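You operate a simulated robot arm through the tools that you are given. There is no shell and no other tool. Be economical: measure what you need, move in short steps, check, and stop when the job is done.

Carry out the task below with a simulated robot arm. There is one attempt and no reset: what you move stays moved.

TASK
Fetch the thick disc labelled "L2" from the long steel bench and set it on top of the yellow spool. Put the 20 silver block from the long steel bench on the black notebook and the 40 silver block on the blue notebook. Put the large plastic beaker from the long steel bench on the top of the long white bench and the small plastic beaker on the upper shelf of the long bench. Fetch the R 210 number block from the open table and set it on top of the grey blue lidded tin there. Any order will do. Set down upright: thick disc, plastic beaker.
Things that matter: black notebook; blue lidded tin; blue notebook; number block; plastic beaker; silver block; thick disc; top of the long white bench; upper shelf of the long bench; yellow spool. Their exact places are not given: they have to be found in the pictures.

Only the result counts: the job must be done as asked and must still hold three seconds after the hand-in. Knocking over, shifting, dropping, spilling or breaking anything else fails it.

THE ROBOT
A 7-joint arm with a two-finger parallel gripper on a trunk, on a base that drives. Base frame: it is fixed to the floor where the robot stands at the start and does not move with it; the origin is under the middle of the robot, x ahead of it, y to its left, z up; the surface under the hand at the start is at about z = 900. Readings come in mm, degrees, newtons and seconds.
Its first joint turns from -166.0 to 166.0 degrees. Places, roughly: black notebook [1250, -500, 1000]; blue lidded tin (8x8x4 cm) [-800, -3100, 900]; blue notebook [1000, -250, 1000]; number block [-500, -3000, 1000]; plastic beaker [1250, -750, 1000]; silver block [1250, -750, 1000]; thick disc [1000, 0, 1000]; top of the long white bench [2300, -2300, 900]; upper shelf of the long bench [1100, -600, 500]; yellow spool (8x8x7 cm) [900, -100, 900]. Payload 3.43 kg.
Tool frame: the origin (TCP) lies between the finger pads and is the grasp point; the fingertips stand 30 mm ahead of it; z points along the fingers, y is the line along which they close. Largest opening 94 mm; finger width 28, thickness 10; the body of the gripper, 50 by 96 mm, starts 55 mm behind the TCP.
Orientation is that of the tool frame in the base frame, as a unit quaternion [x, y, z, w]. With the fingers straight down and closing along the base's y, the tool's x points along the base's -x, its y along +y and its z along -z.

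THE INTERFACE
- The arm moves only by the tool send_rows. Its argument "motion" is a list of rows, each a list of 3 entries, a list of its own where there are three numbers: the shift along the base's x, y, z in mm, then the turn, a rotation vector about the base's x, y, z in degrees, then the opening, from 0 (shut) to 1 (fully open). In form: [[[tx, ty, tz], [wx, wy, wz], gripper], ...]. A call has 1 to 20 rows; each row shifts and turns the commanded pose from where the row before left it. A row lasts 0.2 s, in which the tool goes at most 50 mm and 8.6 degrees; a call with a longer step from one row to the next is refused whole, and so is a gripper value outside its range. Where a pose cannot be reached the arm comes as near as it can. A force on the tool above 40 N (or 10 N above the force at the start of the call, whichever is more), or a blocked arm, ends the call early, and 0.2 s more pass. The fingers move at their own pace (about 45 mm/s each) and stop on an object; they squeeze with about 22 N. The grip force told is the motor's: it shows also when the fingers shut on nothing. Time passes only in rows, and 0.2 s behind the last, so rows that do not move let the fingers close. It gives the time, the measured TCP pose, the force on the tool (base axes), the opening and the grip force at its end, in the units of the frame above (readings bear some noise), with the torque about the TCP (base axes, N m) and any sound that the robot's microphone picked up, and new pictures: "views" is both (left out), scene, wrist or none.
- Cameras (640 x 400 px; columns grow to the right, rows downward): "scene" is now at [34, 190.8, 1381.9]; the picture's right is [-0.50, -0.87, 0.00], its down [-0.48, 0.28, -0.83] and it looks along [0.72, -0.41, -0.56] (base axes); focal length 277 px, centre (320, 200). "wrist" rides on the gripper at [76, 14, -103] in the tool frame; the picture's right is [-0.18, 0.98, 0.00], its down [-0.75, -0.14, -0.64] and it looks along [-0.63, -0.12, 0.77] (tool axes); focal length 243 px, centre (320, 200).
- steer(legs): drives the robot by 1 to 6 legs, each [ahead, turn to the left] in mm and degrees, along the robot's own axes; the way and the turn of a leg run together, so that a leg with both is an arc; at most 1500 mm and 180 degrees a leg. The arm and the cameras ride along, it lands a little off, and it stops where it bumps. It gives what a move gives, and a new picture of the scene camera.
- aim_head(pan, tilt): turns the head with the scene camera to pan (to the left, within 120 degrees either way) and tilt (down, from -29 to 69), counted from straight ahead of the robot. It gives what a move gives, and a new picture of the scene camera.
- locate(camera, pixels): for up to 12 pixels [column, row] of the newest picture of that camera ("zoom" is the newest enlarged one), the place [x, y, z] in the base frame of the surface seen there, good to about 2 mm, but the place of the scene camera against the robot may be out by one fixed shift of up to 25 mm in any direction. It takes no simulated time.
- enlarge(camera, box): a new picture of the part [left, top, right, bottom] of that camera's present view, enlarged. It takes no simulated time.
- job_done(): hands the job in; it is judged then, once.

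Go step by step. Measure first, check grasps and placings, and put right what went wrong. The budget is 124 turns and 260 pictures, counting those below and the enlarged ones. Unless the task says otherwise, let go and move clear before handing in, and close with one line.

The tools are called by a JSON object that holds its "method" and its "body". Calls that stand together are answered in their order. send_rows: Moves the arm, as the interface text tells. Its arguments: {"type":"object","properties":{"motion":{"type":"array","items":{"type":"array"}},"views":{"type":"string","enum":["both","scene","wrist","none"]}},"required":["motion"]} The other tools are called the same way: steer (legs) drives the base; aim_head (pan, tilt) turns the head that bears the scene camera; locate (camera, pixels) gives the place of the surface under pixels of a picture; enlarge (camera, box) takes an enlarged picture of a part of a camera's view; job_done () hands the job in.

At the start:

```text
time: 0.0
position: [586.8, -109.0, 1169.2]
tool_rot: [-0.001, 1.0, 0.0, 0.0]
wrist_force: [-0.2, -0.4, 0.0]
moment: [0.0, -0.03, -0.02]
gripper_width: 93.8
gripper_force: 0.1
robot x, y, heading: [0.7, -0.0, 0.1]
head pan, tilt: [-29.8, 33.9]
```

scene: 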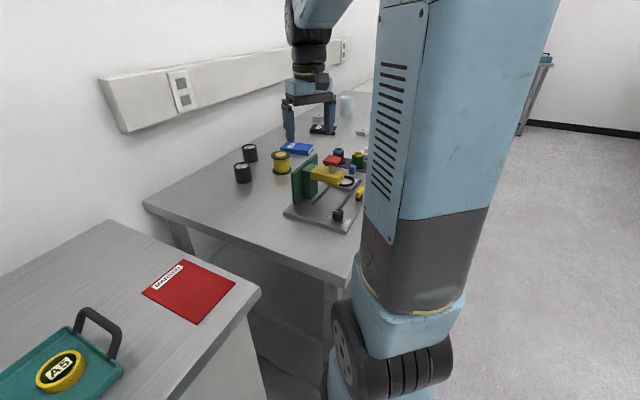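
wrist: 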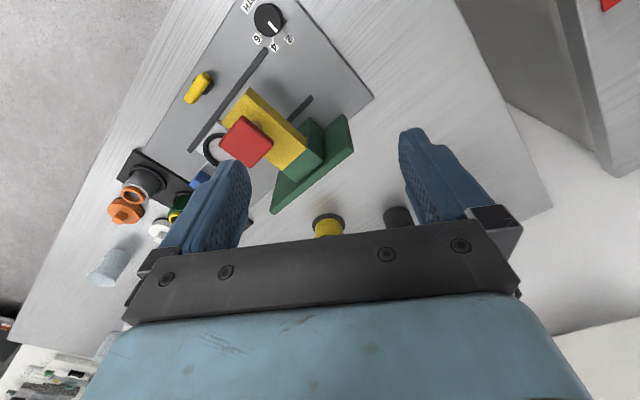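

The scene picture shows the steel bench with two black discs near (245,165), the yellow spool (281,162) and the blue notebook (297,148). I'll enlarge those and measure.

{"method": "enlarge", "body": {"camera": "scene", "box": [220, 80, 380, 230]}}

{"method": "locate", "body": {"camera": "scene", "pixels": [[250, 147], [242, 166], [281, 155], [297, 148], [320, 129], [346, 105], [313, 118], [362, 132], [145, 205], [210, 200]]}}

```text
2.67 times, centred on (300, 155) of scene
```

zoom: 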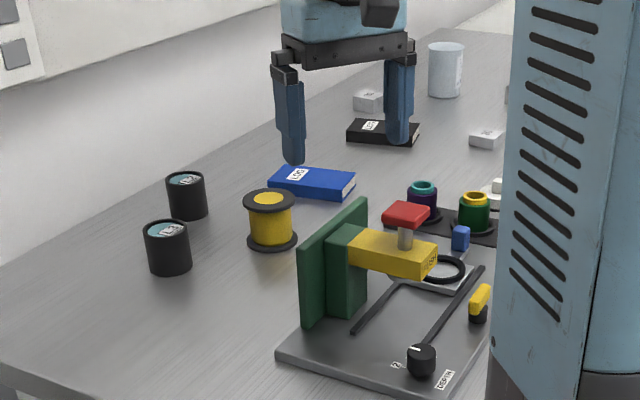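

```text
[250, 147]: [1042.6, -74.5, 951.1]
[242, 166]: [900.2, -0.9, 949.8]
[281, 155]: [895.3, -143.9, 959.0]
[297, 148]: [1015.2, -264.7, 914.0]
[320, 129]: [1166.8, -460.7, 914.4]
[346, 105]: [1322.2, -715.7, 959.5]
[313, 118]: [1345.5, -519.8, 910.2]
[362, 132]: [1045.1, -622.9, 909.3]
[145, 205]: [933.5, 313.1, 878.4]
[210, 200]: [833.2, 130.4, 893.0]
```

Two black discs, two silver blocks (zoom 368,98 and 487,138) and a beaker are visible; I need to read their labels.

{"method": "enlarge", "body": {"camera": "scene", "box": [230, 140, 262, 188]}}

{"method": "enlarge", "body": {"camera": "scene", "box": [300, 85, 376, 145]}}

{"method": "enlarge", "body": {"camera": "wrist", "box": [0, 130, 250, 390]}}

```text
8.33 times, centred on (246, 164) of scene
```

zoom: 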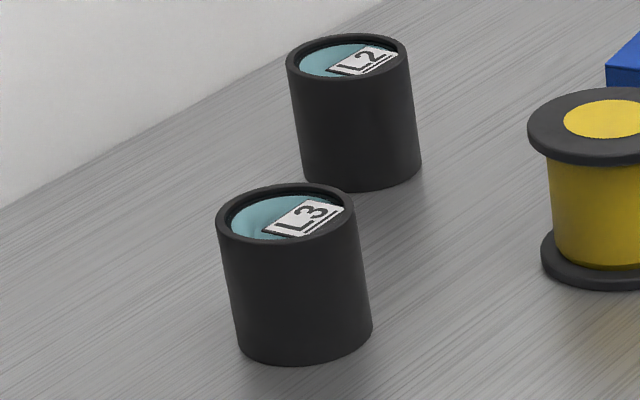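

```text
6.67 times, centred on (338, 115) of scene
```

zoom: 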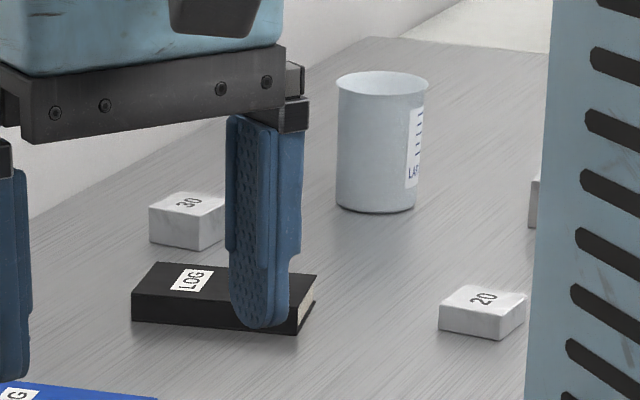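

```text
1.54 times, centred on (125, 260) of wrist
```

zoom: 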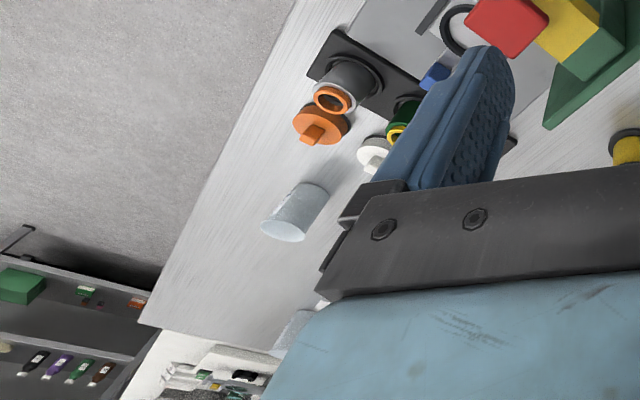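

L2 is the far disc and block 20 is at about (1045,-623). I'll look round with the head for the rest, and measure the bench edges.

{"method": "locate", "body": {"camera": "scene", "pixels": [[148, 203], [352, 280], [250, 262], [270, 140], [375, 85], [110, 225], [258, 292], [200, 240], [300, 330], [335, 320]]}}

{"method": "aim_head", "body": {"pan": -80, "tilt": 25}}

```text
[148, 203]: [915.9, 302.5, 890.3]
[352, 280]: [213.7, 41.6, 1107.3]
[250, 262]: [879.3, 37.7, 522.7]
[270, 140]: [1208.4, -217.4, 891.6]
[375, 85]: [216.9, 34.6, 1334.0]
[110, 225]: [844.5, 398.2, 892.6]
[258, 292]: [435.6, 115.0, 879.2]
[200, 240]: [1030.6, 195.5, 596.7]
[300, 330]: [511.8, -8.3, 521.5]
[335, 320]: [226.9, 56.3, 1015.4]
```

```text
time: 1.2
position: [586.7, -107.7, 1169.3]
tool_rot: [0.0, 1.0, -0.001, -0.001]
wrist_force: [0.2, -0.4, -1.1]
moment: [-0.03, 0.03, 0.01]
gripper_width: 94.3
gripper_force: 0.0
robot x, y, heading: [-2.8, 0.5, -0.1]
head pan, tilt: [-80.0, 25.0]
```

scene: 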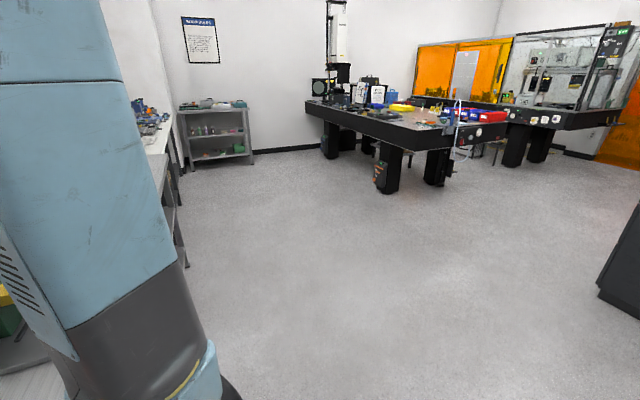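

The room is open; I'll measure the landmarks: the shelf cart (215,105), the optical table (400,120), and the white bench beyond the steel one (150,125).

{"method": "locate", "body": {"camera": "scene", "pixels": [[155, 140], [163, 150], [180, 195], [172, 260], [215, 107], [215, 133], [250, 160], [320, 103], [440, 130], [490, 120], [610, 115], [610, 290]]}}

{"method": "enlarge", "body": {"camera": "scene", "box": [110, 80, 270, 280]}}

{"method": "enlarge", "body": {"camera": "scene", "box": [300, 50, 520, 190]}}

{"method": "aim_head", "body": {"pan": -120, "tilt": 25}}

```text
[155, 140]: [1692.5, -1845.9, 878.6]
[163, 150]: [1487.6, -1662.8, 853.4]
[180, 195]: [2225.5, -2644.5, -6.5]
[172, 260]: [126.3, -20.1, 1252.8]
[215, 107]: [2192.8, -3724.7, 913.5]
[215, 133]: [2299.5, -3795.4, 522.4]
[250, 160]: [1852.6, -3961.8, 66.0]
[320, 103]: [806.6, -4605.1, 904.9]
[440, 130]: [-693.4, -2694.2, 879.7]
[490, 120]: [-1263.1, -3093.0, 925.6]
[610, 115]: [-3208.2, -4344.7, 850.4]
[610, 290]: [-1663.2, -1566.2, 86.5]
```

```text
2.00 times, centred on (190, 180) of scene
```

zoom: 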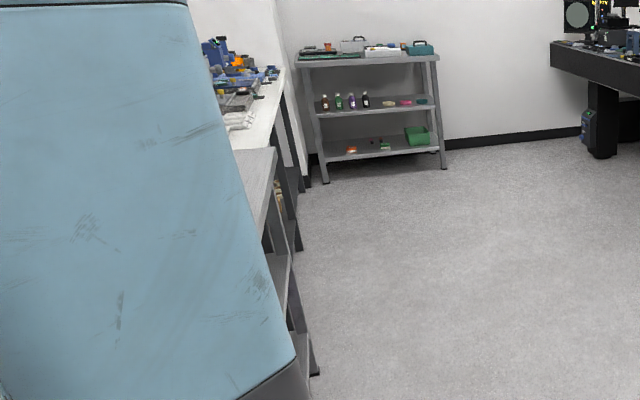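

```text
2.86 times, centred on (410, 120) of scene
```

zoom: 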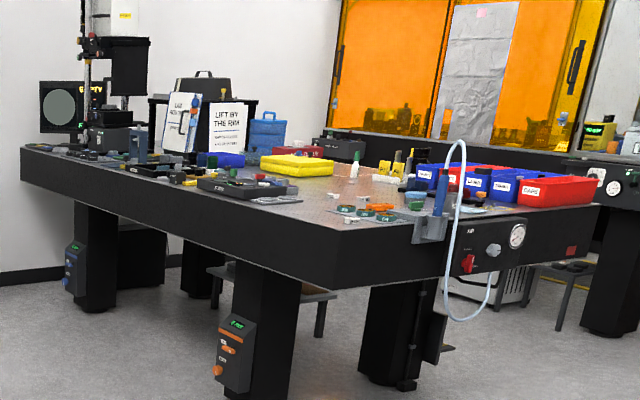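

```text
time: 2.2
position: [586.2, -107.6, 1169.9]
tool_rot: [0.0, 1.0, 0.0, -0.001]
wrist_force: [0.2, 0.1, 0.7]
moment: [0.03, -0.02, 0.01]
gripper_width: 93.8
gripper_force: 0.1
robot x, y, heading: [-1.4, 1.6, -0.0]
head pan, tilt: [-120.0, 25.0]
```

scene: 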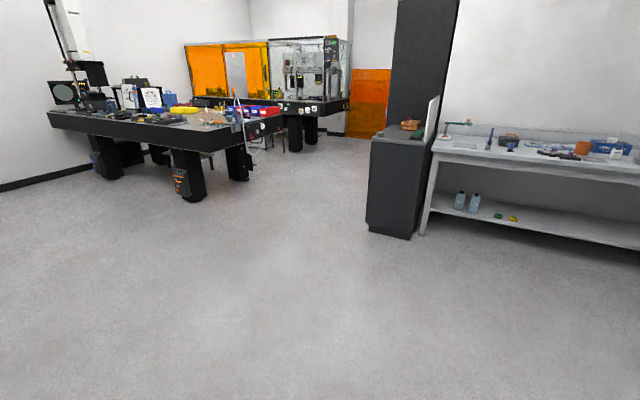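

The white bench continues past the steel bench and the optical table lies at x<800, y≈-2700 and beyond. I'll get the steel bench edges from the wrist picture.

{"method": "locate", "body": {"camera": "wrist", "pixels": [[170, 30], [100, 145], [25, 290], [455, 20], [500, 100], [545, 195], [170, 250], [110, 265], [125, 212], [265, 20], [270, 205], [328, 222]]}}

{"method": "aim_head", "body": {"pan": 10, "tilt": 40}}

```text
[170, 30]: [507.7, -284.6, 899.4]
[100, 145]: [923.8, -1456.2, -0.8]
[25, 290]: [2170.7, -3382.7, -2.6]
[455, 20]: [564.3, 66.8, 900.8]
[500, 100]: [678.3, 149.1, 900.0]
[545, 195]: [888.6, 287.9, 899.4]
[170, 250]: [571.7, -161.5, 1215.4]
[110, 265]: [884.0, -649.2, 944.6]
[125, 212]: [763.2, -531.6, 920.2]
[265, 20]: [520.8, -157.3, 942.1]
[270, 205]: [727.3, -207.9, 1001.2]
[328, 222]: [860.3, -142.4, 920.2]
```

```text
time: 4.4
position: [587.7, -107.7, 1169.1]
tool_rot: [0.0, 1.0, 0.0, 0.0]
wrist_force: [1.1, -0.6, 0.1]
moment: [-0.02, -0.04, -0.01]
gripper_width: 93.9
gripper_force: 0.0
robot x, y, heading: [2.7, -1.1, 0.0]
head pan, tilt: [10.0, 40.0]
```

scene: 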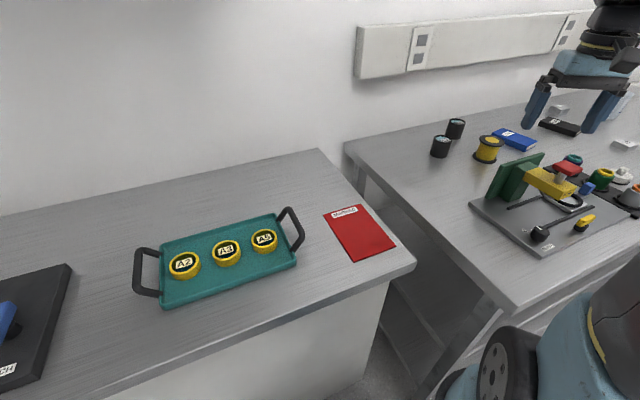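

The whole left end of the steel bench is visible, with the front corner at (515,308). I'll measure the corner and front edge and get a better measurement of the disc and spool.

{"method": "locate", "body": {"camera": "scene", "pixels": [[515, 304], [580, 272], [345, 146], [455, 124], [441, 142], [488, 140], [514, 139], [560, 125], [622, 144], [415, 262], [320, 150], [460, 375]]}}

{"method": "enlarge", "body": {"camera": "scene", "box": [420, 90, 640, 228]}}

```text
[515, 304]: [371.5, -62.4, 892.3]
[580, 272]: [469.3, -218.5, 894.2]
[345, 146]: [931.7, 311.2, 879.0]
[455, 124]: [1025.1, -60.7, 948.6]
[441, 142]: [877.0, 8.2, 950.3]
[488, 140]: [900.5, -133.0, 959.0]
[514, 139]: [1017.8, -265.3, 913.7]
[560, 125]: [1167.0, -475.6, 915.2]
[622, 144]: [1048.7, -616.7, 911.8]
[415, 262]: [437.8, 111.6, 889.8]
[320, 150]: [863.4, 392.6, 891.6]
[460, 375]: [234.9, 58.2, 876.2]
```

```text
2.90 times, centred on (530, 159) of scene
```

zoom: 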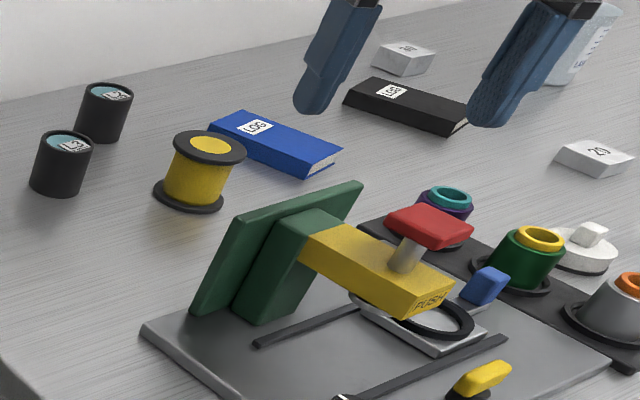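

The bench runs along u=(0.56,-0.83) with the front edge about 262 mm from the robot's axis. I'll turn right to parallel it and drive so that disc, spool, and notebooks are on my left.

{"method": "steer", "body": {"legs": [[0, -55.8], [620, 0]]}}

{"method": "aim_head", "body": {"pan": 75, "tilt": 40}}

```text
time: 7.4
position: [239.3, -505.0, 1170.9]
tool_rot: [0.451, 0.893, -0.001, -0.001]
wrist_force: [1.5, 0.6, -0.4]
moment: [-0.02, 0.08, 0.03]
gripper_width: 93.9
gripper_force: 0.0
robot x, y, heading: [15.0, 63.2, -50.5]
head pan, tilt: [10.0, 40.0]
stopped in leg 1: the robot was blocked; the commanded pose is now the measured one
```

scene: 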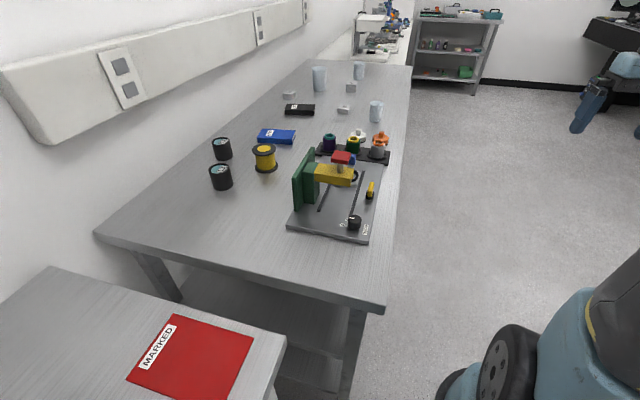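

```text
time: 8.8
position: [239.9, -505.7, 1171.5]
tool_rot: [0.451, 0.893, 0.0, 0.001]
wrist_force: [-0.5, -0.4, 0.8]
moment: [0.0, -0.01, 0.0]
gripper_width: 93.9
gripper_force: 0.0
robot x, y, heading: [15.8, 59.0, -50.5]
head pan, tilt: [75.0, 40.0]
```

scene: 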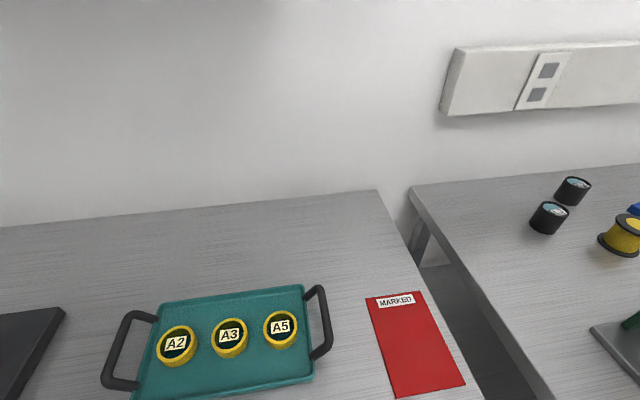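

The turn was blocked near the end (heading -50.5). I'll look down around the base to see what it touches.

{"method": "aim_head", "body": {"pan": 30, "tilt": 69}}

{"method": "aim_head", "body": {"pan": 110, "tilt": 65}}

```text
time: 9.9
position: [238.9, -506.0, 1170.3]
tool_rot: [0.451, 0.893, 0.0, 0.0]
wrist_force: [0.3, -0.7, -0.6]
moment: [0.01, 0.01, 0.02]
gripper_width: 94.0
gripper_force: 0.1
robot x, y, heading: [18.4, 60.9, -50.4]
head pan, tilt: [30.0, 68.8]
```

scene: 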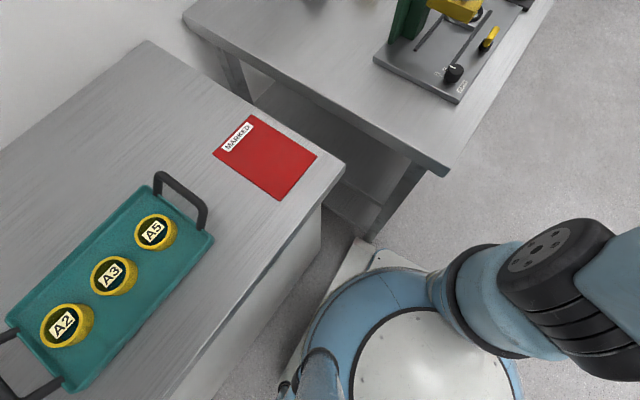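

```text
time: 11.4
position: [239.1, -506.0, 1171.1]
tool_rot: [0.451, 0.892, 0.001, 0.0]
wrist_force: [0.3, 0.1, -0.5]
moment: [0.0, 0.01, 0.01]
gripper_width: 94.0
gripper_force: 0.0
robot x, y, heading: [17.1, 57.2, -50.3]
head pan, tilt: [110.0, 65.0]
```

scene: 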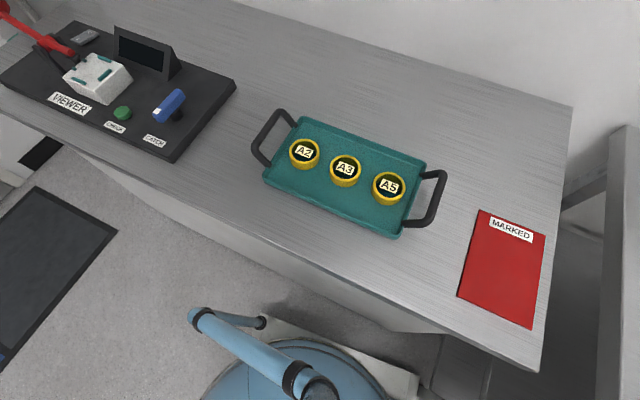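

The base plate corner at (415,375) seems close to the cabinet under the left bench; I'll measure.

{"method": "locate", "body": {"camera": "scene", "pixels": [[415, 378], [270, 318], [340, 350], [435, 333], [360, 315], [535, 365], [300, 245], [450, 345], [575, 110], [100, 160], [480, 365], [420, 345]]}}

{"method": "enlarge", "body": {"camera": "scene", "box": [180, 280, 560, 400]}}

```text
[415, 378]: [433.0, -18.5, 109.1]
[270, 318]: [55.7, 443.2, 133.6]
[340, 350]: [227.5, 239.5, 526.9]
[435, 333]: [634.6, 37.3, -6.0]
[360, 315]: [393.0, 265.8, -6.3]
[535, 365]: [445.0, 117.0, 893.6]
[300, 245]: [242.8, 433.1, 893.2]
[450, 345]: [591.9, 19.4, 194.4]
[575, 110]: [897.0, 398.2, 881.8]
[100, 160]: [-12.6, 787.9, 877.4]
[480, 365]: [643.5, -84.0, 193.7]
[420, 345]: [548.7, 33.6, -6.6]
```

```text
1.68 times, centred on (370, 340) of scene
```

zoom: 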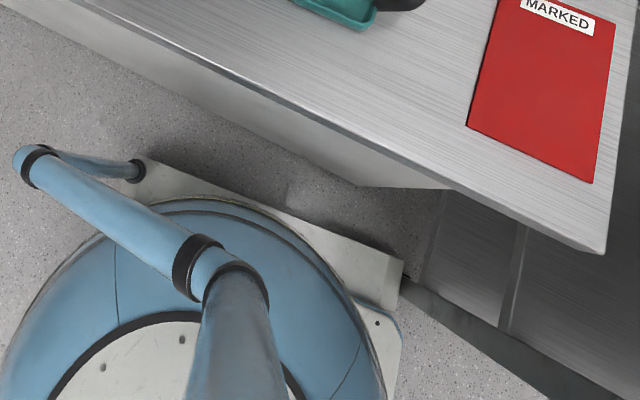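

The base's front-left corner caught the steel bench's end leg (n≈-350). I'll back off, swing out a little and come along parallel at a safe gap.

{"method": "steer", "body": {"legs": [[-200, 0], [0, -20], [300, 0], [0, 14.6], [560, 0]]}}

{"method": "aim_head", "body": {"pan": 60, "tilt": 40}}

```text
time: 19.7
position: [466.9, -1110.3, 1170.7]
tool_rot: [0.492, 0.87, 0.0, -0.001]
wrist_force: [0.4, 0.5, -0.6]
moment: [0.01, -0.02, 0.01]
gripper_width: 94.0
gripper_force: 0.1
robot x, y, heading: [298.9, -526.4, -55.8]
head pan, tilt: [110.0, 65.0]
```

scene: 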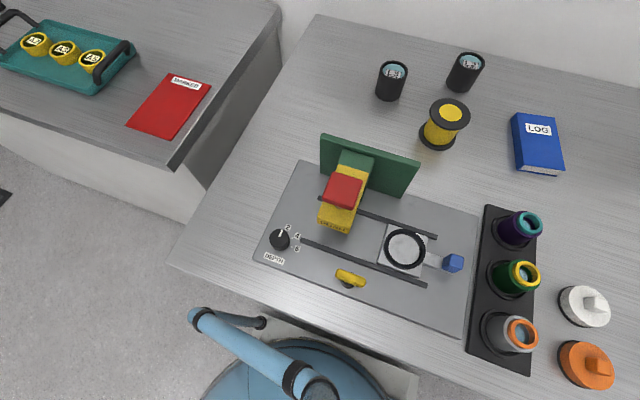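

```text
time: 20.8
position: [466.0, -1110.4, 1171.0]
tool_rot: [0.492, 0.871, 0.0, 0.0]
wrist_force: [0.2, -0.5, 0.6]
moment: [-0.01, 0.0, -0.02]
gripper_width: 93.9
gripper_force: 0.1
robot x, y, heading: [298.2, -521.4, -55.9]
head pan, tilt: [60.0, 40.0]
```

scene: 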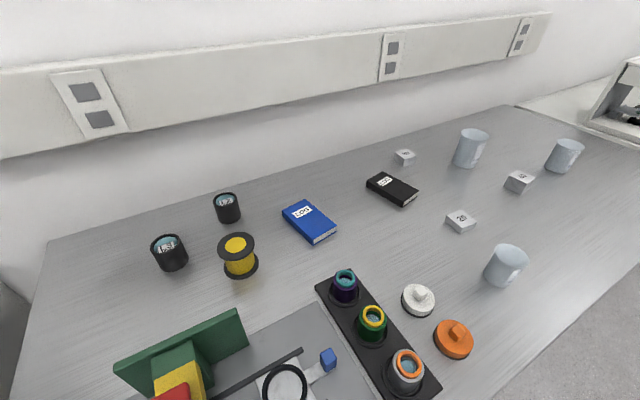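

Now the whole bench is clear: three beakers (470,148), (563,155), (505,265), blocks at (404,157), (460,222), (519,181). I'll measure and zoom.

{"method": "enlarge", "body": {"camera": "scene", "box": [360, 110, 600, 300]}}

{"method": "locate", "body": {"camera": "scene", "pixels": [[227, 203], [238, 244], [309, 221], [391, 188], [460, 216], [517, 176], [470, 135], [564, 145], [507, 250], [462, 165], [556, 173], [497, 286]]}}

```text
2.11 times, centred on (480, 205) of scene
```

zoom: 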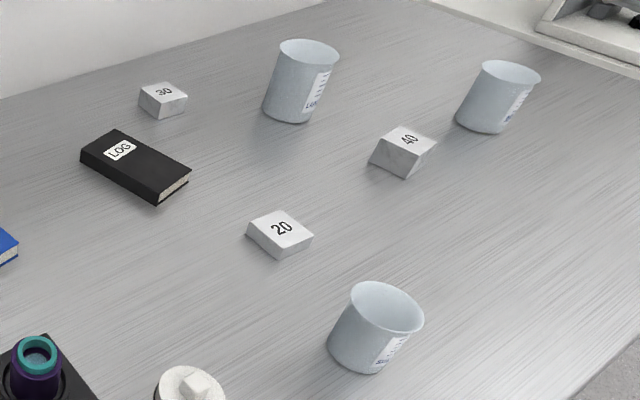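

```text
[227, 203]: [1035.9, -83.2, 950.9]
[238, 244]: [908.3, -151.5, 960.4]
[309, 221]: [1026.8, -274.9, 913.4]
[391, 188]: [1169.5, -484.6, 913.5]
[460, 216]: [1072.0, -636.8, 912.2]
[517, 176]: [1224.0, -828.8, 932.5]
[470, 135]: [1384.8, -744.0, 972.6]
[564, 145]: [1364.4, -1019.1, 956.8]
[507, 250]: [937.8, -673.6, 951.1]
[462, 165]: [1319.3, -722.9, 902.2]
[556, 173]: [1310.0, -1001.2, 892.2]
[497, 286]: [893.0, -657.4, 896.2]
```

The beakers bear size labels; I'll zoom in to read them.

{"method": "enlarge", "body": {"camera": "scene", "box": [445, 120, 500, 175]}}

{"method": "enlarge", "body": {"camera": "scene", "box": [535, 130, 590, 180]}}

{"method": "enlarge", "body": {"camera": "scene", "box": [475, 235, 535, 290]}}

```text
7.27 times, centred on (472, 148) of scene
```

zoom: 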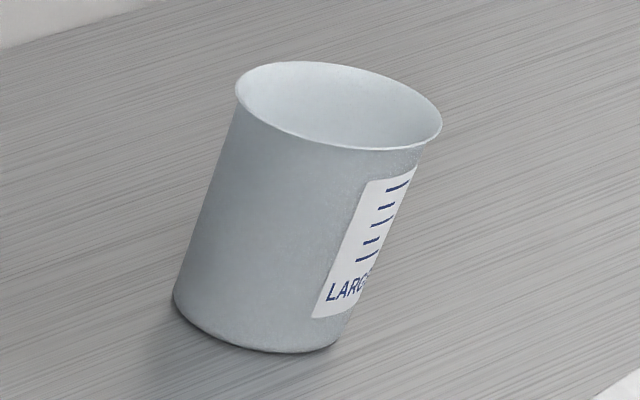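

```text
8.00 times, centred on (562, 155) of scene
```

zoom: 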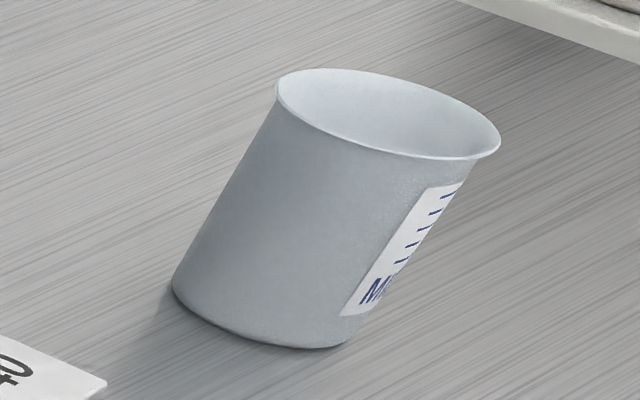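

```text
7.27 times, centred on (505, 262) of scene
```

zoom: 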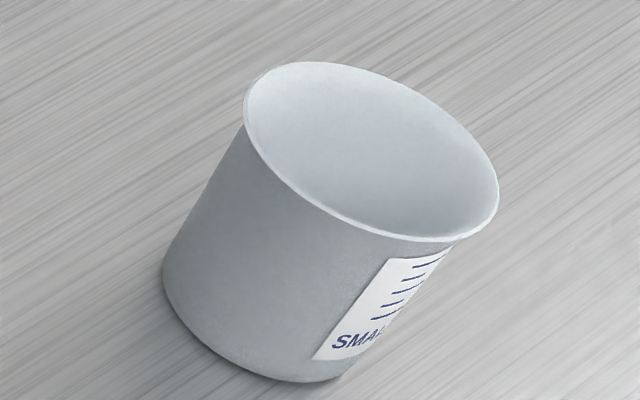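

Large, medium, small are confirmed. Next I swing the arm over the bench toward the disc, turning the tool along with it.

{"method": "send_rows", "body": {"motion": [[[34.5, 34.2, 0], [0, 0, 5], 1], [[34.5, 34.2, 0], [0, 0, 5], 1], [[34.5, 34.2, 0], [0, 0, 5], 1], [[34.5, 34.2, 0], [0, 0, 5], 1], [[34.5, 34.2, 0], [0, 0, 5], 1], [[34.5, 34.2, 0], [0, 0, 5], 1], [[34.5, 34.2, 0], [0, 0, 5], 1], [[34.5, 34.2, 0], [0, 0, 5], 1], [[34.5, 34.2, 0], [0, 0, 5], 1], [[34.5, 34.2, 0], [0, 0, 5], 1], [[34.5, 34.2, 0], [0, 0, 5], 1], [[34.5, 34.2, 0], [0, 0, 5], 1], [[12, 48, 0], [0, 0, 5], 1], [[12, 48, 0], [0, 0, 5], 1], [[12, 48, 0], [0, 0, 5], 1], [[12, 48, 0], [0, 0, 5], 1], [[12, 48, 0], [0, 0, 5], 1], [[12, 48, 0], [0, 0, 0], 1], [[12, 48, 0], [0, 0, 0], 1], [[12, 48, 0], [0, 0, 0], 1]]}}

```text
time: 25.0
position: [976.1, -315.7, 1169.9]
tool_rot: [-0.225, 0.974, 0.001, 0.0]
wrist_force: [0.0, -0.3, 0.1]
moment: [0.06, -0.02, 0.02]
gripper_width: 93.9
gripper_force: 0.1
robot x, y, heading: [300.5, -520.1, -55.8]
head pan, tilt: [60.0, 40.0]
```

scene: 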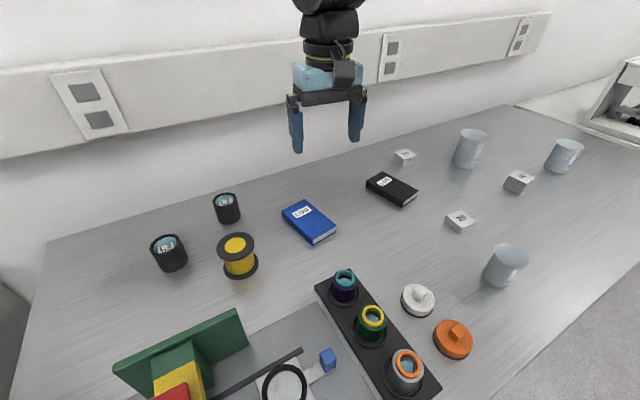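
wrist: 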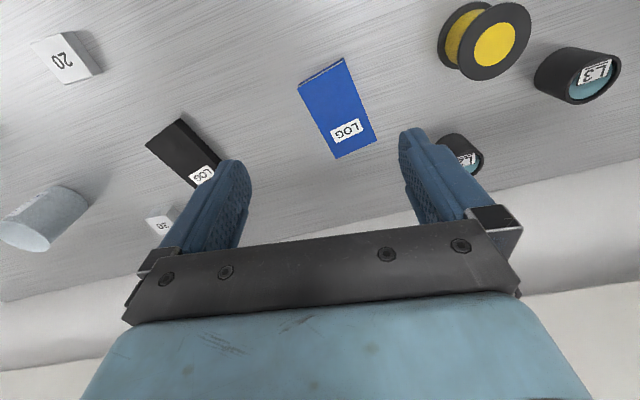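

The wrist camera sees the spool (492,42), L2 (465,158), blue and black notebooks and block 20; I'll measure them with it and compare with the scene camera.

{"method": "locate", "body": {"camera": "wrist", "pixels": [[492, 42], [470, 159], [592, 78], [303, 83], [344, 60], [376, 140], [340, 158], [182, 120], [147, 148], [30, 45], [75, 33], [88, 75]]}}

{"method": "locate", "body": {"camera": "scene", "pixels": [[238, 244], [228, 200], [167, 246], [282, 210], [303, 199], [336, 228], [314, 242], [416, 190], [403, 206], [445, 218], [461, 210], [476, 221]]}}

```text
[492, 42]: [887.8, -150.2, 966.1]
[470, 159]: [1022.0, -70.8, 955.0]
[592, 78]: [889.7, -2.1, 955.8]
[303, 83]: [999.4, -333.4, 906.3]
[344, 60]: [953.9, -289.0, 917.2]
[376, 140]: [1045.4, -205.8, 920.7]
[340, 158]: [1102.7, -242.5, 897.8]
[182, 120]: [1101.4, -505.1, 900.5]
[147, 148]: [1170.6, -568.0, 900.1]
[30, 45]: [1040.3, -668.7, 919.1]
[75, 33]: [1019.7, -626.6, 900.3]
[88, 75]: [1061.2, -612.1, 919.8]
```

```text
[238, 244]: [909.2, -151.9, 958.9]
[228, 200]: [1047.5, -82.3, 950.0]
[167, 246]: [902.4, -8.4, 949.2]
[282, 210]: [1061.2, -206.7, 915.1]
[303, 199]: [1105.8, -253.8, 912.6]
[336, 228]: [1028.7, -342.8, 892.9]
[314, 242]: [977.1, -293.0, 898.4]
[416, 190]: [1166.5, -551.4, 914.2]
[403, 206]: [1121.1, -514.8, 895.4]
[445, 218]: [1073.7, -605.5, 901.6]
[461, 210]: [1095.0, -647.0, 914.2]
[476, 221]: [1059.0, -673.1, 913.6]
```

Scene camera reads about (+20,-3,-7) off. I'll move over L2 for a close measurement.

{"method": "send_rows", "body": {"motion": [[[8.2, 40.7, -18], [0, 0, 0], 1], [[8.2, 40.7, -18], [0, 0, 0], 1], [[8.2, 40.7, -18], [0, 0, 0], 1], [[8.2, 40.7, -18], [0, 0, 0], 1], [[8.2, 40.7, -18], [0, 0, 0], 1], [[8.2, 40.7, -18], [0, 0, 0], 1], [[0, 0, 0], [0, 0, 0], 1]], "views": "wrist"}}

```text
time: 26.6
position: [1026.7, -71.4, 1063.6]
tool_rot: [-0.225, 0.974, 0.0, 0.0]
wrist_force: [-0.2, -0.6, -0.5]
moment: [0.0, -0.01, -0.02]
gripper_width: 94.4
gripper_force: 0.0
robot x, y, heading: [299.7, -517.3, -56.1]
head pan, tilt: [60.0, 40.0]
```

wrist: 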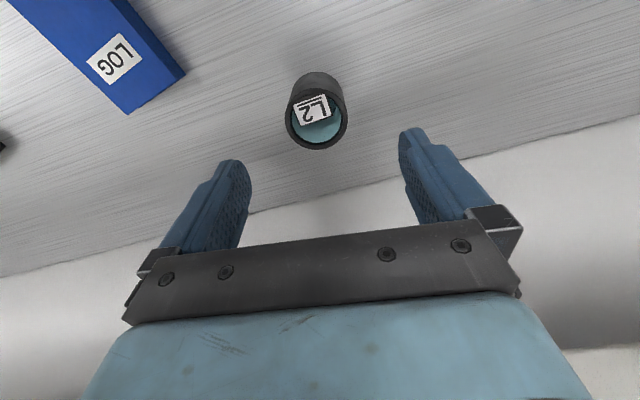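

{"method": "locate", "body": {"camera": "wrist", "pixels": [[290, 123], [343, 112], [320, 147], [312, 97], [318, 120], [294, 95], [250, 150]]}}

{"method": "enlarge", "body": {"camera": "wrist", "box": [270, 60, 370, 160]}}

```text
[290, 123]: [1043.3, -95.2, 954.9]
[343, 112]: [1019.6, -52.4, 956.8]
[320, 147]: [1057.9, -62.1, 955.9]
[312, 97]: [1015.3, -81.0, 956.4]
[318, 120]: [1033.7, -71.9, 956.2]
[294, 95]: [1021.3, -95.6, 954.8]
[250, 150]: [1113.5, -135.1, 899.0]
```

```text
4.00 times, centred on (320, 110) of wrist
```

zoom: 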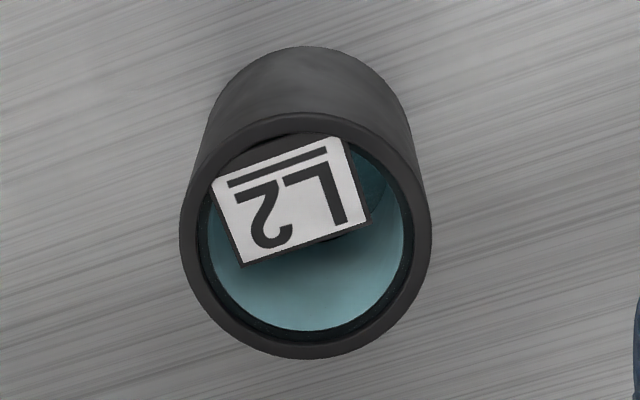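

L2's rim centre is about (1032,-73.5), Ø≈57, top 956. I descend over it and close.

{"method": "send_rows", "body": {"motion": [[[5.3, -2.1, -5], [0, 0, 0], 1], [[0, 0, -30], [0, 0, 0], 1], [[0, 0, -30], [0, 0, 0], 1], [[0, 0, -30], [0, 0, 0], 1], [[0, 0, -20], [0, 0, 0], 1], [[0, 0, -10], [0, 0, 0], 1], [[0, 0, 0], [0, 0, 0], 1], [[0, 0, 0], [0, 0, 0], 0.5], [[0, 0, 0], [0, 0, 0], 0.3], [[0, 0, 0], [0, 0, 0], 0.3], [[0, 0, 0], [0, 0, 0], 0.3]], "views": "both"}}

```text
time: 29.0
position: [1030.3, -72.6, 938.4]
tool_rot: [-0.225, 0.974, 0.0, 0.0]
wrist_force: [0.1, -0.1, -0.5]
moment: [-0.01, -0.06, -0.04]
gripper_width: 57.3
gripper_force: 22.0
robot x, y, heading: [301.5, -523.7, -55.8]
head pan, tilt: [60.0, 40.0]
```

scene: 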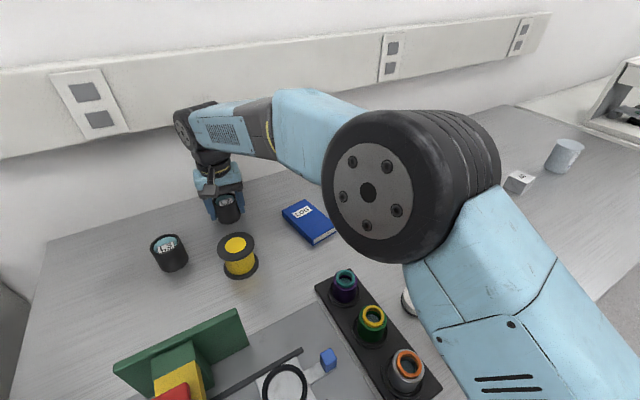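
wrist: 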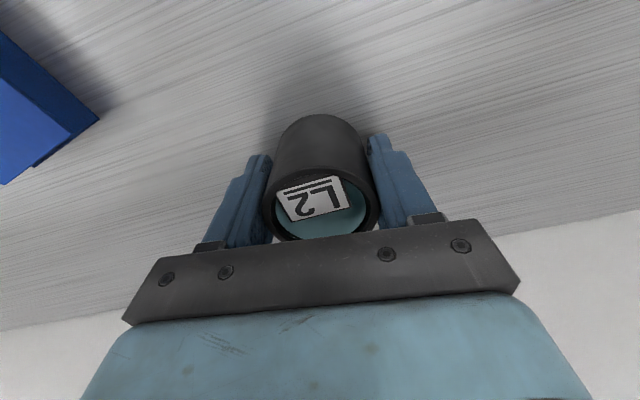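

Disc held (57.3 mm). I lift and move near the spool to measure it with the wrist camera.

{"method": "send_rows", "body": {"motion": [[[0, 0, 20], [0, 0, 0], 0.3], [[0, 0, 40], [0, 0, 0], 0.3], [[0, 0, 45], [0, 0, 0], 0.3], [[-25, -12, 30], [0, 0, 0], 0.3], [[-35, -20, 0], [0, 0, 0], 0.3], [[-35, -20, 0], [0, 0, 0], 0.3], [[-11, -7, 0], [0, 0, 0], 0.3], [[0, 0, 0], [0, 0, 0], 0.3]], "views": "wrist"}}

```text
time: 30.8
position: [926.3, -132.2, 1073.8]
tool_rot: [-0.225, 0.974, 0.001, 0.001]
wrist_force: [-0.2, 0.7, -2.5]
moment: [-0.01, 0.04, 0.0]
gripper_width: 57.0
gripper_force: 22.0
robot x, y, heading: [300.4, -523.4, -55.9]
head pan, tilt: [60.0, 40.0]
```

wrist: 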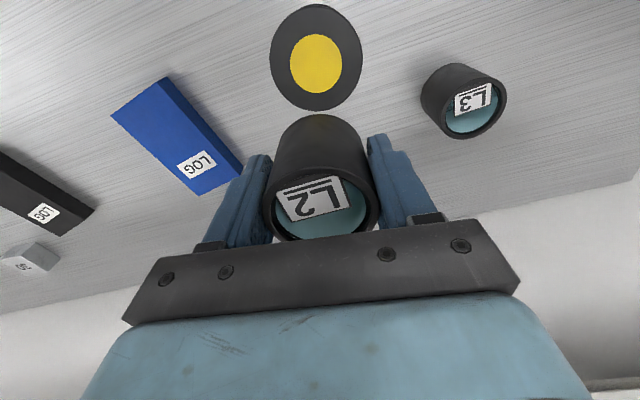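

{"method": "locate", "body": {"camera": "wrist", "pixels": [[316, 64], [275, 60], [357, 54], [312, 9], [319, 105], [316, 56], [291, 64], [341, 63], [316, 35], [316, 92]]}}

```text
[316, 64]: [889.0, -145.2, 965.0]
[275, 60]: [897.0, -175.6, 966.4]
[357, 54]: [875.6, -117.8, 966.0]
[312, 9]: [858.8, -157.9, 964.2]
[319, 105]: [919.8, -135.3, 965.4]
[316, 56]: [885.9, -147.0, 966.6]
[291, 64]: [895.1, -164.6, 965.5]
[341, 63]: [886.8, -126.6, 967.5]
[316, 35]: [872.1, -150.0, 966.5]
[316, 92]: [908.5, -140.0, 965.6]
```

Spool top centre ≈ (888,-146.5), z 966. I move above and lower the disc to contact height.

{"method": "send_rows", "body": {"motion": [[[-20, -7, 0], [0, 0, 0], 0.3], [[-19.3, -6.8, 0], [0, 0, 0], 0.3], [[0, 0, -25], [0, 0, 0], 0.3], [[0, 0, -20], [0, 0, 0], 0.3], [[0, 0, -12], [0, 0, 0], 0.3], [[0, 0, -8], [0, 0, 0], 0.3], [[0, 0, -3], [0, 0, 0], 0.3], [[0, 0, 0], [0, 0, 0], 0.3]], "views": "both"}}

```text
time: 32.6
position: [886.5, -146.8, 1004.1]
tool_rot: [-0.225, 0.974, 0.0, 0.0]
wrist_force: [0.8, 0.3, -2.8]
moment: [0.01, 0.01, 0.01]
gripper_width: 57.0
gripper_force: 22.1
robot x, y, heading: [301.6, -523.3, -55.9]
head pan, tilt: [60.0, 40.0]
```

scene: 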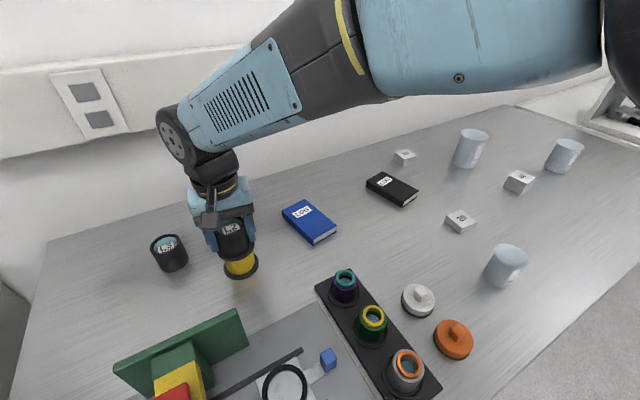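
wrist: 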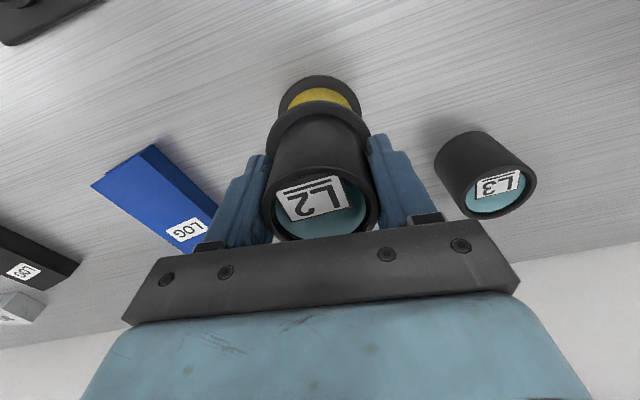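

Weight still hangs on the tool, so there's about a millimetre left; I lower slightly, release, and lift clear.

{"method": "send_rows", "body": {"motion": [[[0, 0, -1.5], [0, 0, 0], 0.3], [[0, 0, 0], [0, 0, 0], 0.3], [[0, 0, 0], [0, 0, 0], 0.6], [[0, 0, 0], [0, 0, 0], 0.8], [[0, 0, 0], [0, 0, 0], 1], [[0, 0, 0], [0, 0, 0], 1], [[0, 0, 0], [0, 0, 0], 1], [[0, 0, 20], [0, 0, 0], 1], [[0, 0, 40], [0, 0, 0], 1], [[0, 0, 40], [0, 0, 0], 1], [[10, -40, 10], [0, 0, 0], 1], [[10, -45, 10], [0, 0, 0], 1]], "views": "both"}}

```text
time: 35.2
position: [905.7, -230.8, 1123.4]
tool_rot: [-0.226, 0.974, 0.0, -0.001]
wrist_force: [0.2, 1.3, -0.8]
moment: [-0.05, 0.01, -0.02]
gripper_width: 94.1
gripper_force: 0.1
robot x, y, heading: [300.1, -522.0, -55.6]
head pan, tilt: [60.0, 40.0]
```

scene: 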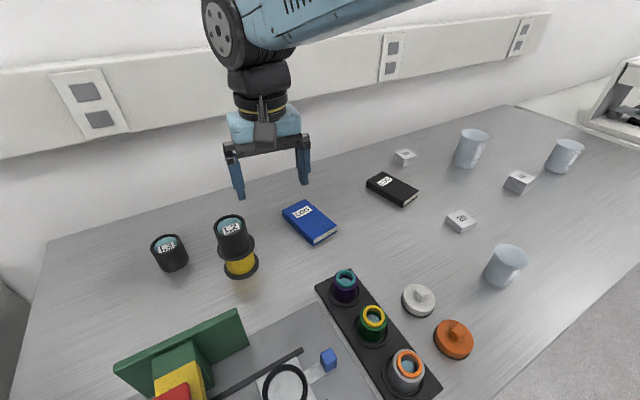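
wrist: 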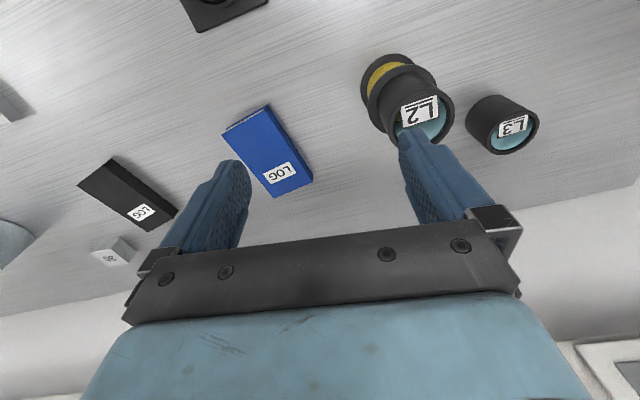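

Disc stands on the spool. Next I go over block 20 (≈(1046,-636)).

{"method": "send_rows", "body": {"motion": [[[13, -40.5, -4], [0, 0, 0], 1], [[13, -40.5, -4], [0, 0, 0], 1], [[13, -40.5, -4], [0, 0, 0], 1], [[13, -40.5, -4], [0, 0, 0], 1], [[13, -40.5, -4], [0, 0, 0], 1], [[13, -40.5, -4], [0, 0, 0], 1], [[13, -40.5, -6], [0, 0, 0], 1], [[13, -40.5, -10], [0, 0, 0], 1], [[13, -40.5, -20], [0, 0, 0], 1], [[13, -40.5, -20], [0, 0, 0], 1], [[0, 0, 0], [0, 0, 0], 1]], "views": "wrist"}}

```text
time: 37.6
position: [1036.4, -637.4, 1043.3]
tool_rot: [-0.225, 0.974, 0.0, 0.0]
wrist_force: [0.6, 0.5, 0.2]
moment: [-0.01, 0.0, 0.04]
gripper_width: 94.0
gripper_force: 0.2
robot x, y, heading: [298.3, -522.6, -55.6]
head pan, tilt: [60.0, 40.0]
```

wrist: 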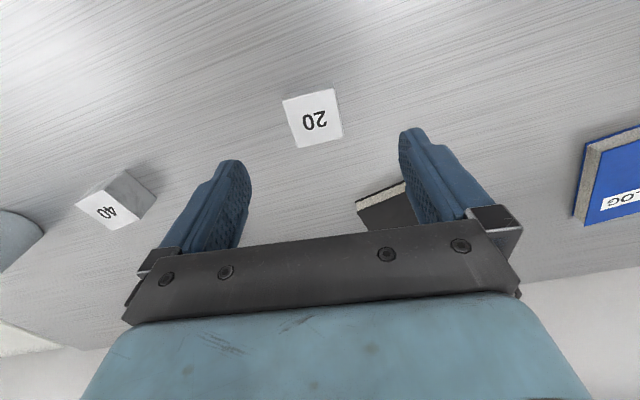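

{"method": "enlarge", "body": {"camera": "wrist", "box": [264, 75, 360, 165]}}

{"method": "locate", "body": {"camera": "wrist", "pixels": [[284, 101], [333, 91], [343, 135], [297, 145], [314, 118], [357, 207], [404, 182], [581, 150], [575, 215], [81, 205], [125, 172], [107, 228]]}}

```text
4.44 times, centred on (312, 120) of wrist
```

zoom: 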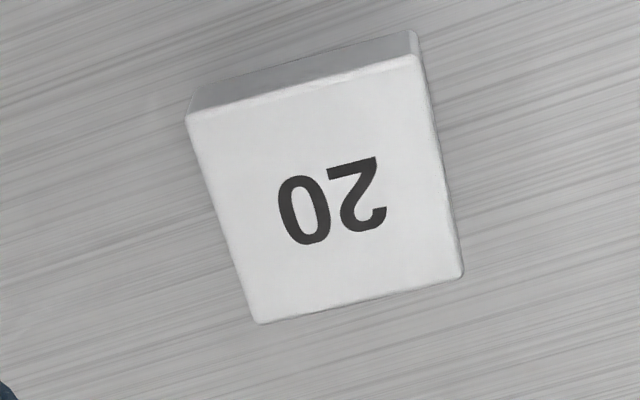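

```text
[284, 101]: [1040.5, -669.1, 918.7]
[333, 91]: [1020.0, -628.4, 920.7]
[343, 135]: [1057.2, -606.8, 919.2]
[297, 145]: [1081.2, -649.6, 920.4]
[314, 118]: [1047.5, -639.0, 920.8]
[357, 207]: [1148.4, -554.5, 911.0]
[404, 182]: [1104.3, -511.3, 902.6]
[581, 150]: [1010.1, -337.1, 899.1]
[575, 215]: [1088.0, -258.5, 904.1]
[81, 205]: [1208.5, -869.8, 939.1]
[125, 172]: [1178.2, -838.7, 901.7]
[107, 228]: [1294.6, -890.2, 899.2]
```

Block 20 is centred at (1050,-638), nearly aligned with the fingers. I descend to 932 and grip.

{"method": "send_rows", "body": {"motion": [[[13.2, -0.9, -20], [0, 0, 2], 1], [[0, 0, -35], [0, 0, 0], 1], [[0, 0, -30], [0, 0, 0], 1], [[0, 0, -18], [0, 0, 0], 1], [[0, 0, -8], [0, 0, 0], 1], [[0, 0, 0], [0, 0, 0], 1], [[0, 0, 0], [0, 0, 0], 0.5], [[0, 0, 0], [0, 0, 0], 0.2], [[0, 0, 0], [0, 0, 0], 0.2], [[0, 0, 0], [0, 0, 0], 0.2], [[0, 0, 0], [0, 0, 0], 0.2]], "views": "wrist"}}

```text
time: 40.0
position: [1049.1, -637.1, 933.1]
tool_rot: [-0.242, 0.97, 0.001, 0.0]
wrist_force: [0.5, -0.3, 1.1]
moment: [0.04, 0.03, 0.0]
gripper_width: 49.5
gripper_force: 21.9
robot x, y, heading: [302.8, -525.2, -55.9]
head pan, tilt: [60.0, 40.0]
```

wrist: 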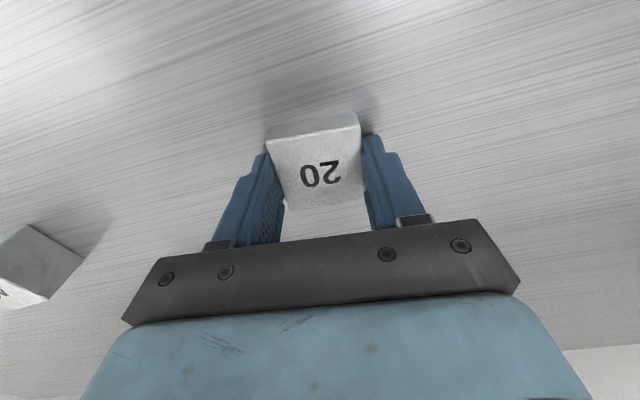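

Block 20 gripped (49.5 mm). Lift and hover near the black notebook to measure it.

{"method": "send_rows", "body": {"motion": [[[0, 0, 20], [0, 0, 0], 0.2], [[0, 0, 45], [0, 0, 0], 0.2], [[0, 0, 45], [0, 0, 0], 0.2], [[24, 33, 10], [0, 0, 0], 0.2], [[24, 33, 0], [0, 0, 0], 0.2], [[24, 33, 0], [0, 0, 0], 0.2], [[24, 33, 0], [0, 0, 0], 0.2], [[24, 33, 0], [0, 0, 0], 0.2], [[0, 0, 0], [0, 0, 0], 0.2]], "views": "both"}}

```text
time: 42.0
position: [1169.7, -473.2, 1052.7]
tool_rot: [-0.242, 0.97, 0.0, -0.001]
wrist_force: [-0.5, -0.1, -1.5]
moment: [0.02, -0.02, 0.0]
gripper_width: 49.4
gripper_force: 22.2
robot x, y, heading: [302.2, -519.4, -55.6]
head pan, tilt: [60.0, 40.0]
```

scene: 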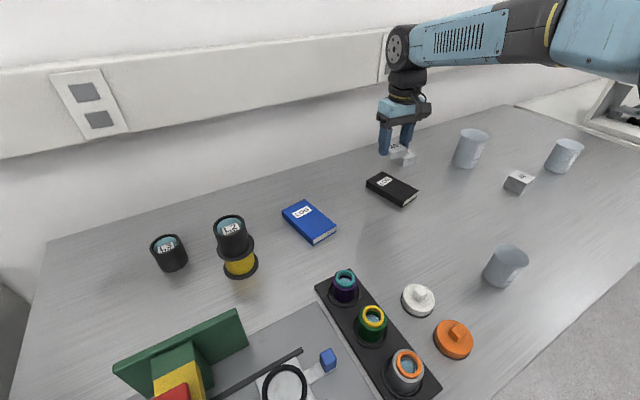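
wrist: 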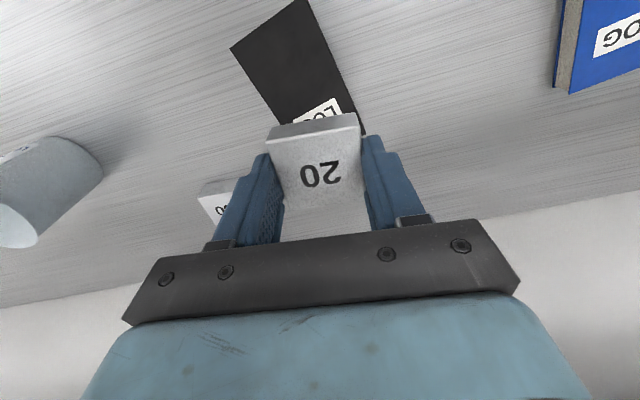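

{"method": "locate", "body": {"camera": "wrist", "pixels": [[231, 48], [303, 2], [261, 104], [365, 132], [340, 80], [290, 50], [278, 75], [320, 100]]}}

{"method": "locate", "body": {"camera": "scene", "pixels": [[367, 180], [382, 172], [418, 189], [402, 203], [391, 186]]}}

```text
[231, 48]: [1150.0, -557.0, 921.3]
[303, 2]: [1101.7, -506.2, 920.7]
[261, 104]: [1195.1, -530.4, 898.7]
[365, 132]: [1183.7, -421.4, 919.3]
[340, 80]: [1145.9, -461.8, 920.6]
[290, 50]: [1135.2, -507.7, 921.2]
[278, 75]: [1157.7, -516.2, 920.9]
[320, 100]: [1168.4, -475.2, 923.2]
```

```text
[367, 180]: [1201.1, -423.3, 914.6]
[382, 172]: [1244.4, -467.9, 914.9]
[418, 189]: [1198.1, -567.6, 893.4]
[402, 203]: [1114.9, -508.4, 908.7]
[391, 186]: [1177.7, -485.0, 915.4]
```

Black notebook centre ≈ (1167,-489), top 921. Lower the block there and release.

{"method": "send_rows", "body": {"motion": [[[-3, -14.8, 0], [0, 0, 0], 0.2], [[0, 0, -35], [0, 0, 0], 0.2], [[0, 0, -35], [0, 0, 0], 0.2], [[0, 0, -18], [0, 0, 0], 0.2], [[0, 0, -7], [0, 0, 0], 0.2], [[0, 0, -3.5], [0, 0, 0], 0.2], [[0, 0, 0], [0, 0, 0], 0.2], [[0, 0, 0], [0, 0, 0], 0.5], [[0, 0, 0], [0, 0, 0], 0.8], [[0, 0, 0], [0, 0, 0], 0.9], [[0, 0, 0], [0, 0, 0], 0.9], [[0, 0, 20], [0, 0, 0], 0.9], [[0, 0, 40], [0, 0, 0], 1], [[0, 0, 40], [0, 0, 0], 1]], "views": "both"}}

```text
time: 45.0
position: [1167.2, -488.2, 1052.7]
tool_rot: [-0.243, 0.97, 0.001, -0.001]
wrist_force: [0.2, -0.6, -0.4]
moment: [0.0, 0.01, -0.02]
gripper_width: 93.9
gripper_force: 0.1
robot x, y, heading: [299.0, -522.8, -55.8]
head pan, tilt: [60.0, 40.0]
```

scene: 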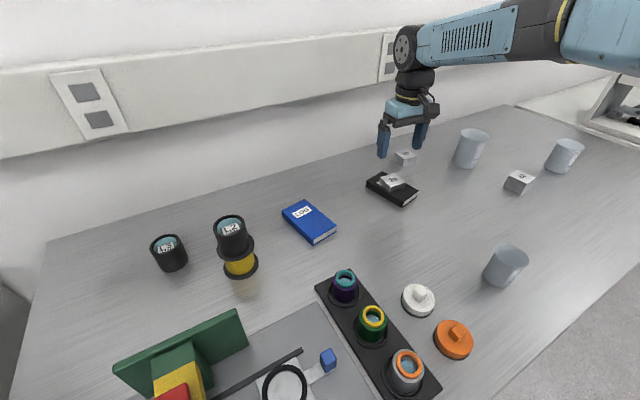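
wrist: 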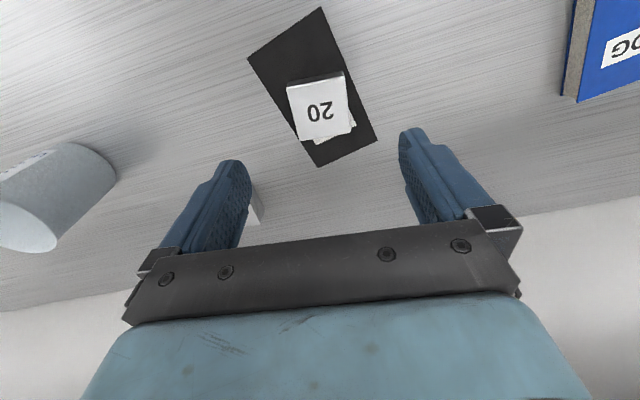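

Block 20 sits on the black notebook. Next, block 40 near (1204,-826).

{"method": "send_rows", "body": {"motion": [[[4.5, -42, 0], [0, 0, 0], 1], [[4.5, -42, 0], [0, 0, 0], 1], [[4.5, -42, 0], [0, 0, 0], 1], [[4.5, -42, 0], [0, 0, 0], 1], [[4.5, -42, 0], [0, 0, 0], 1], [[4.5, -42, 0], [0, 0, 0], 1], [[4.5, -42, 0], [0, 0, 0], 1], [[4.5, -42, 0], [0, 0, 0], 1], [[0, 0, 0], [0, 0, 0], 1]], "views": "wrist"}}

```text
time: 47.0
position: [1202.1, -822.4, 1053.9]
tool_rot: [-0.242, 0.97, 0.001, 0.001]
wrist_force: [-0.2, -0.6, 0.6]
moment: [0.01, 0.01, 0.03]
gripper_width: 94.0
gripper_force: 0.1
robot x, y, heading: [302.8, -521.6, -55.8]
head pan, tilt: [60.0, 40.0]
```

wrist: 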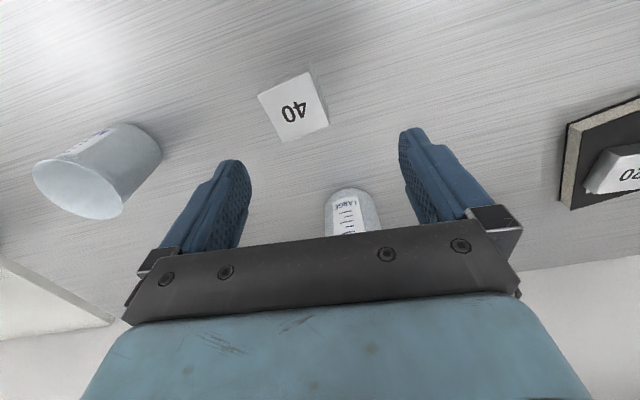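

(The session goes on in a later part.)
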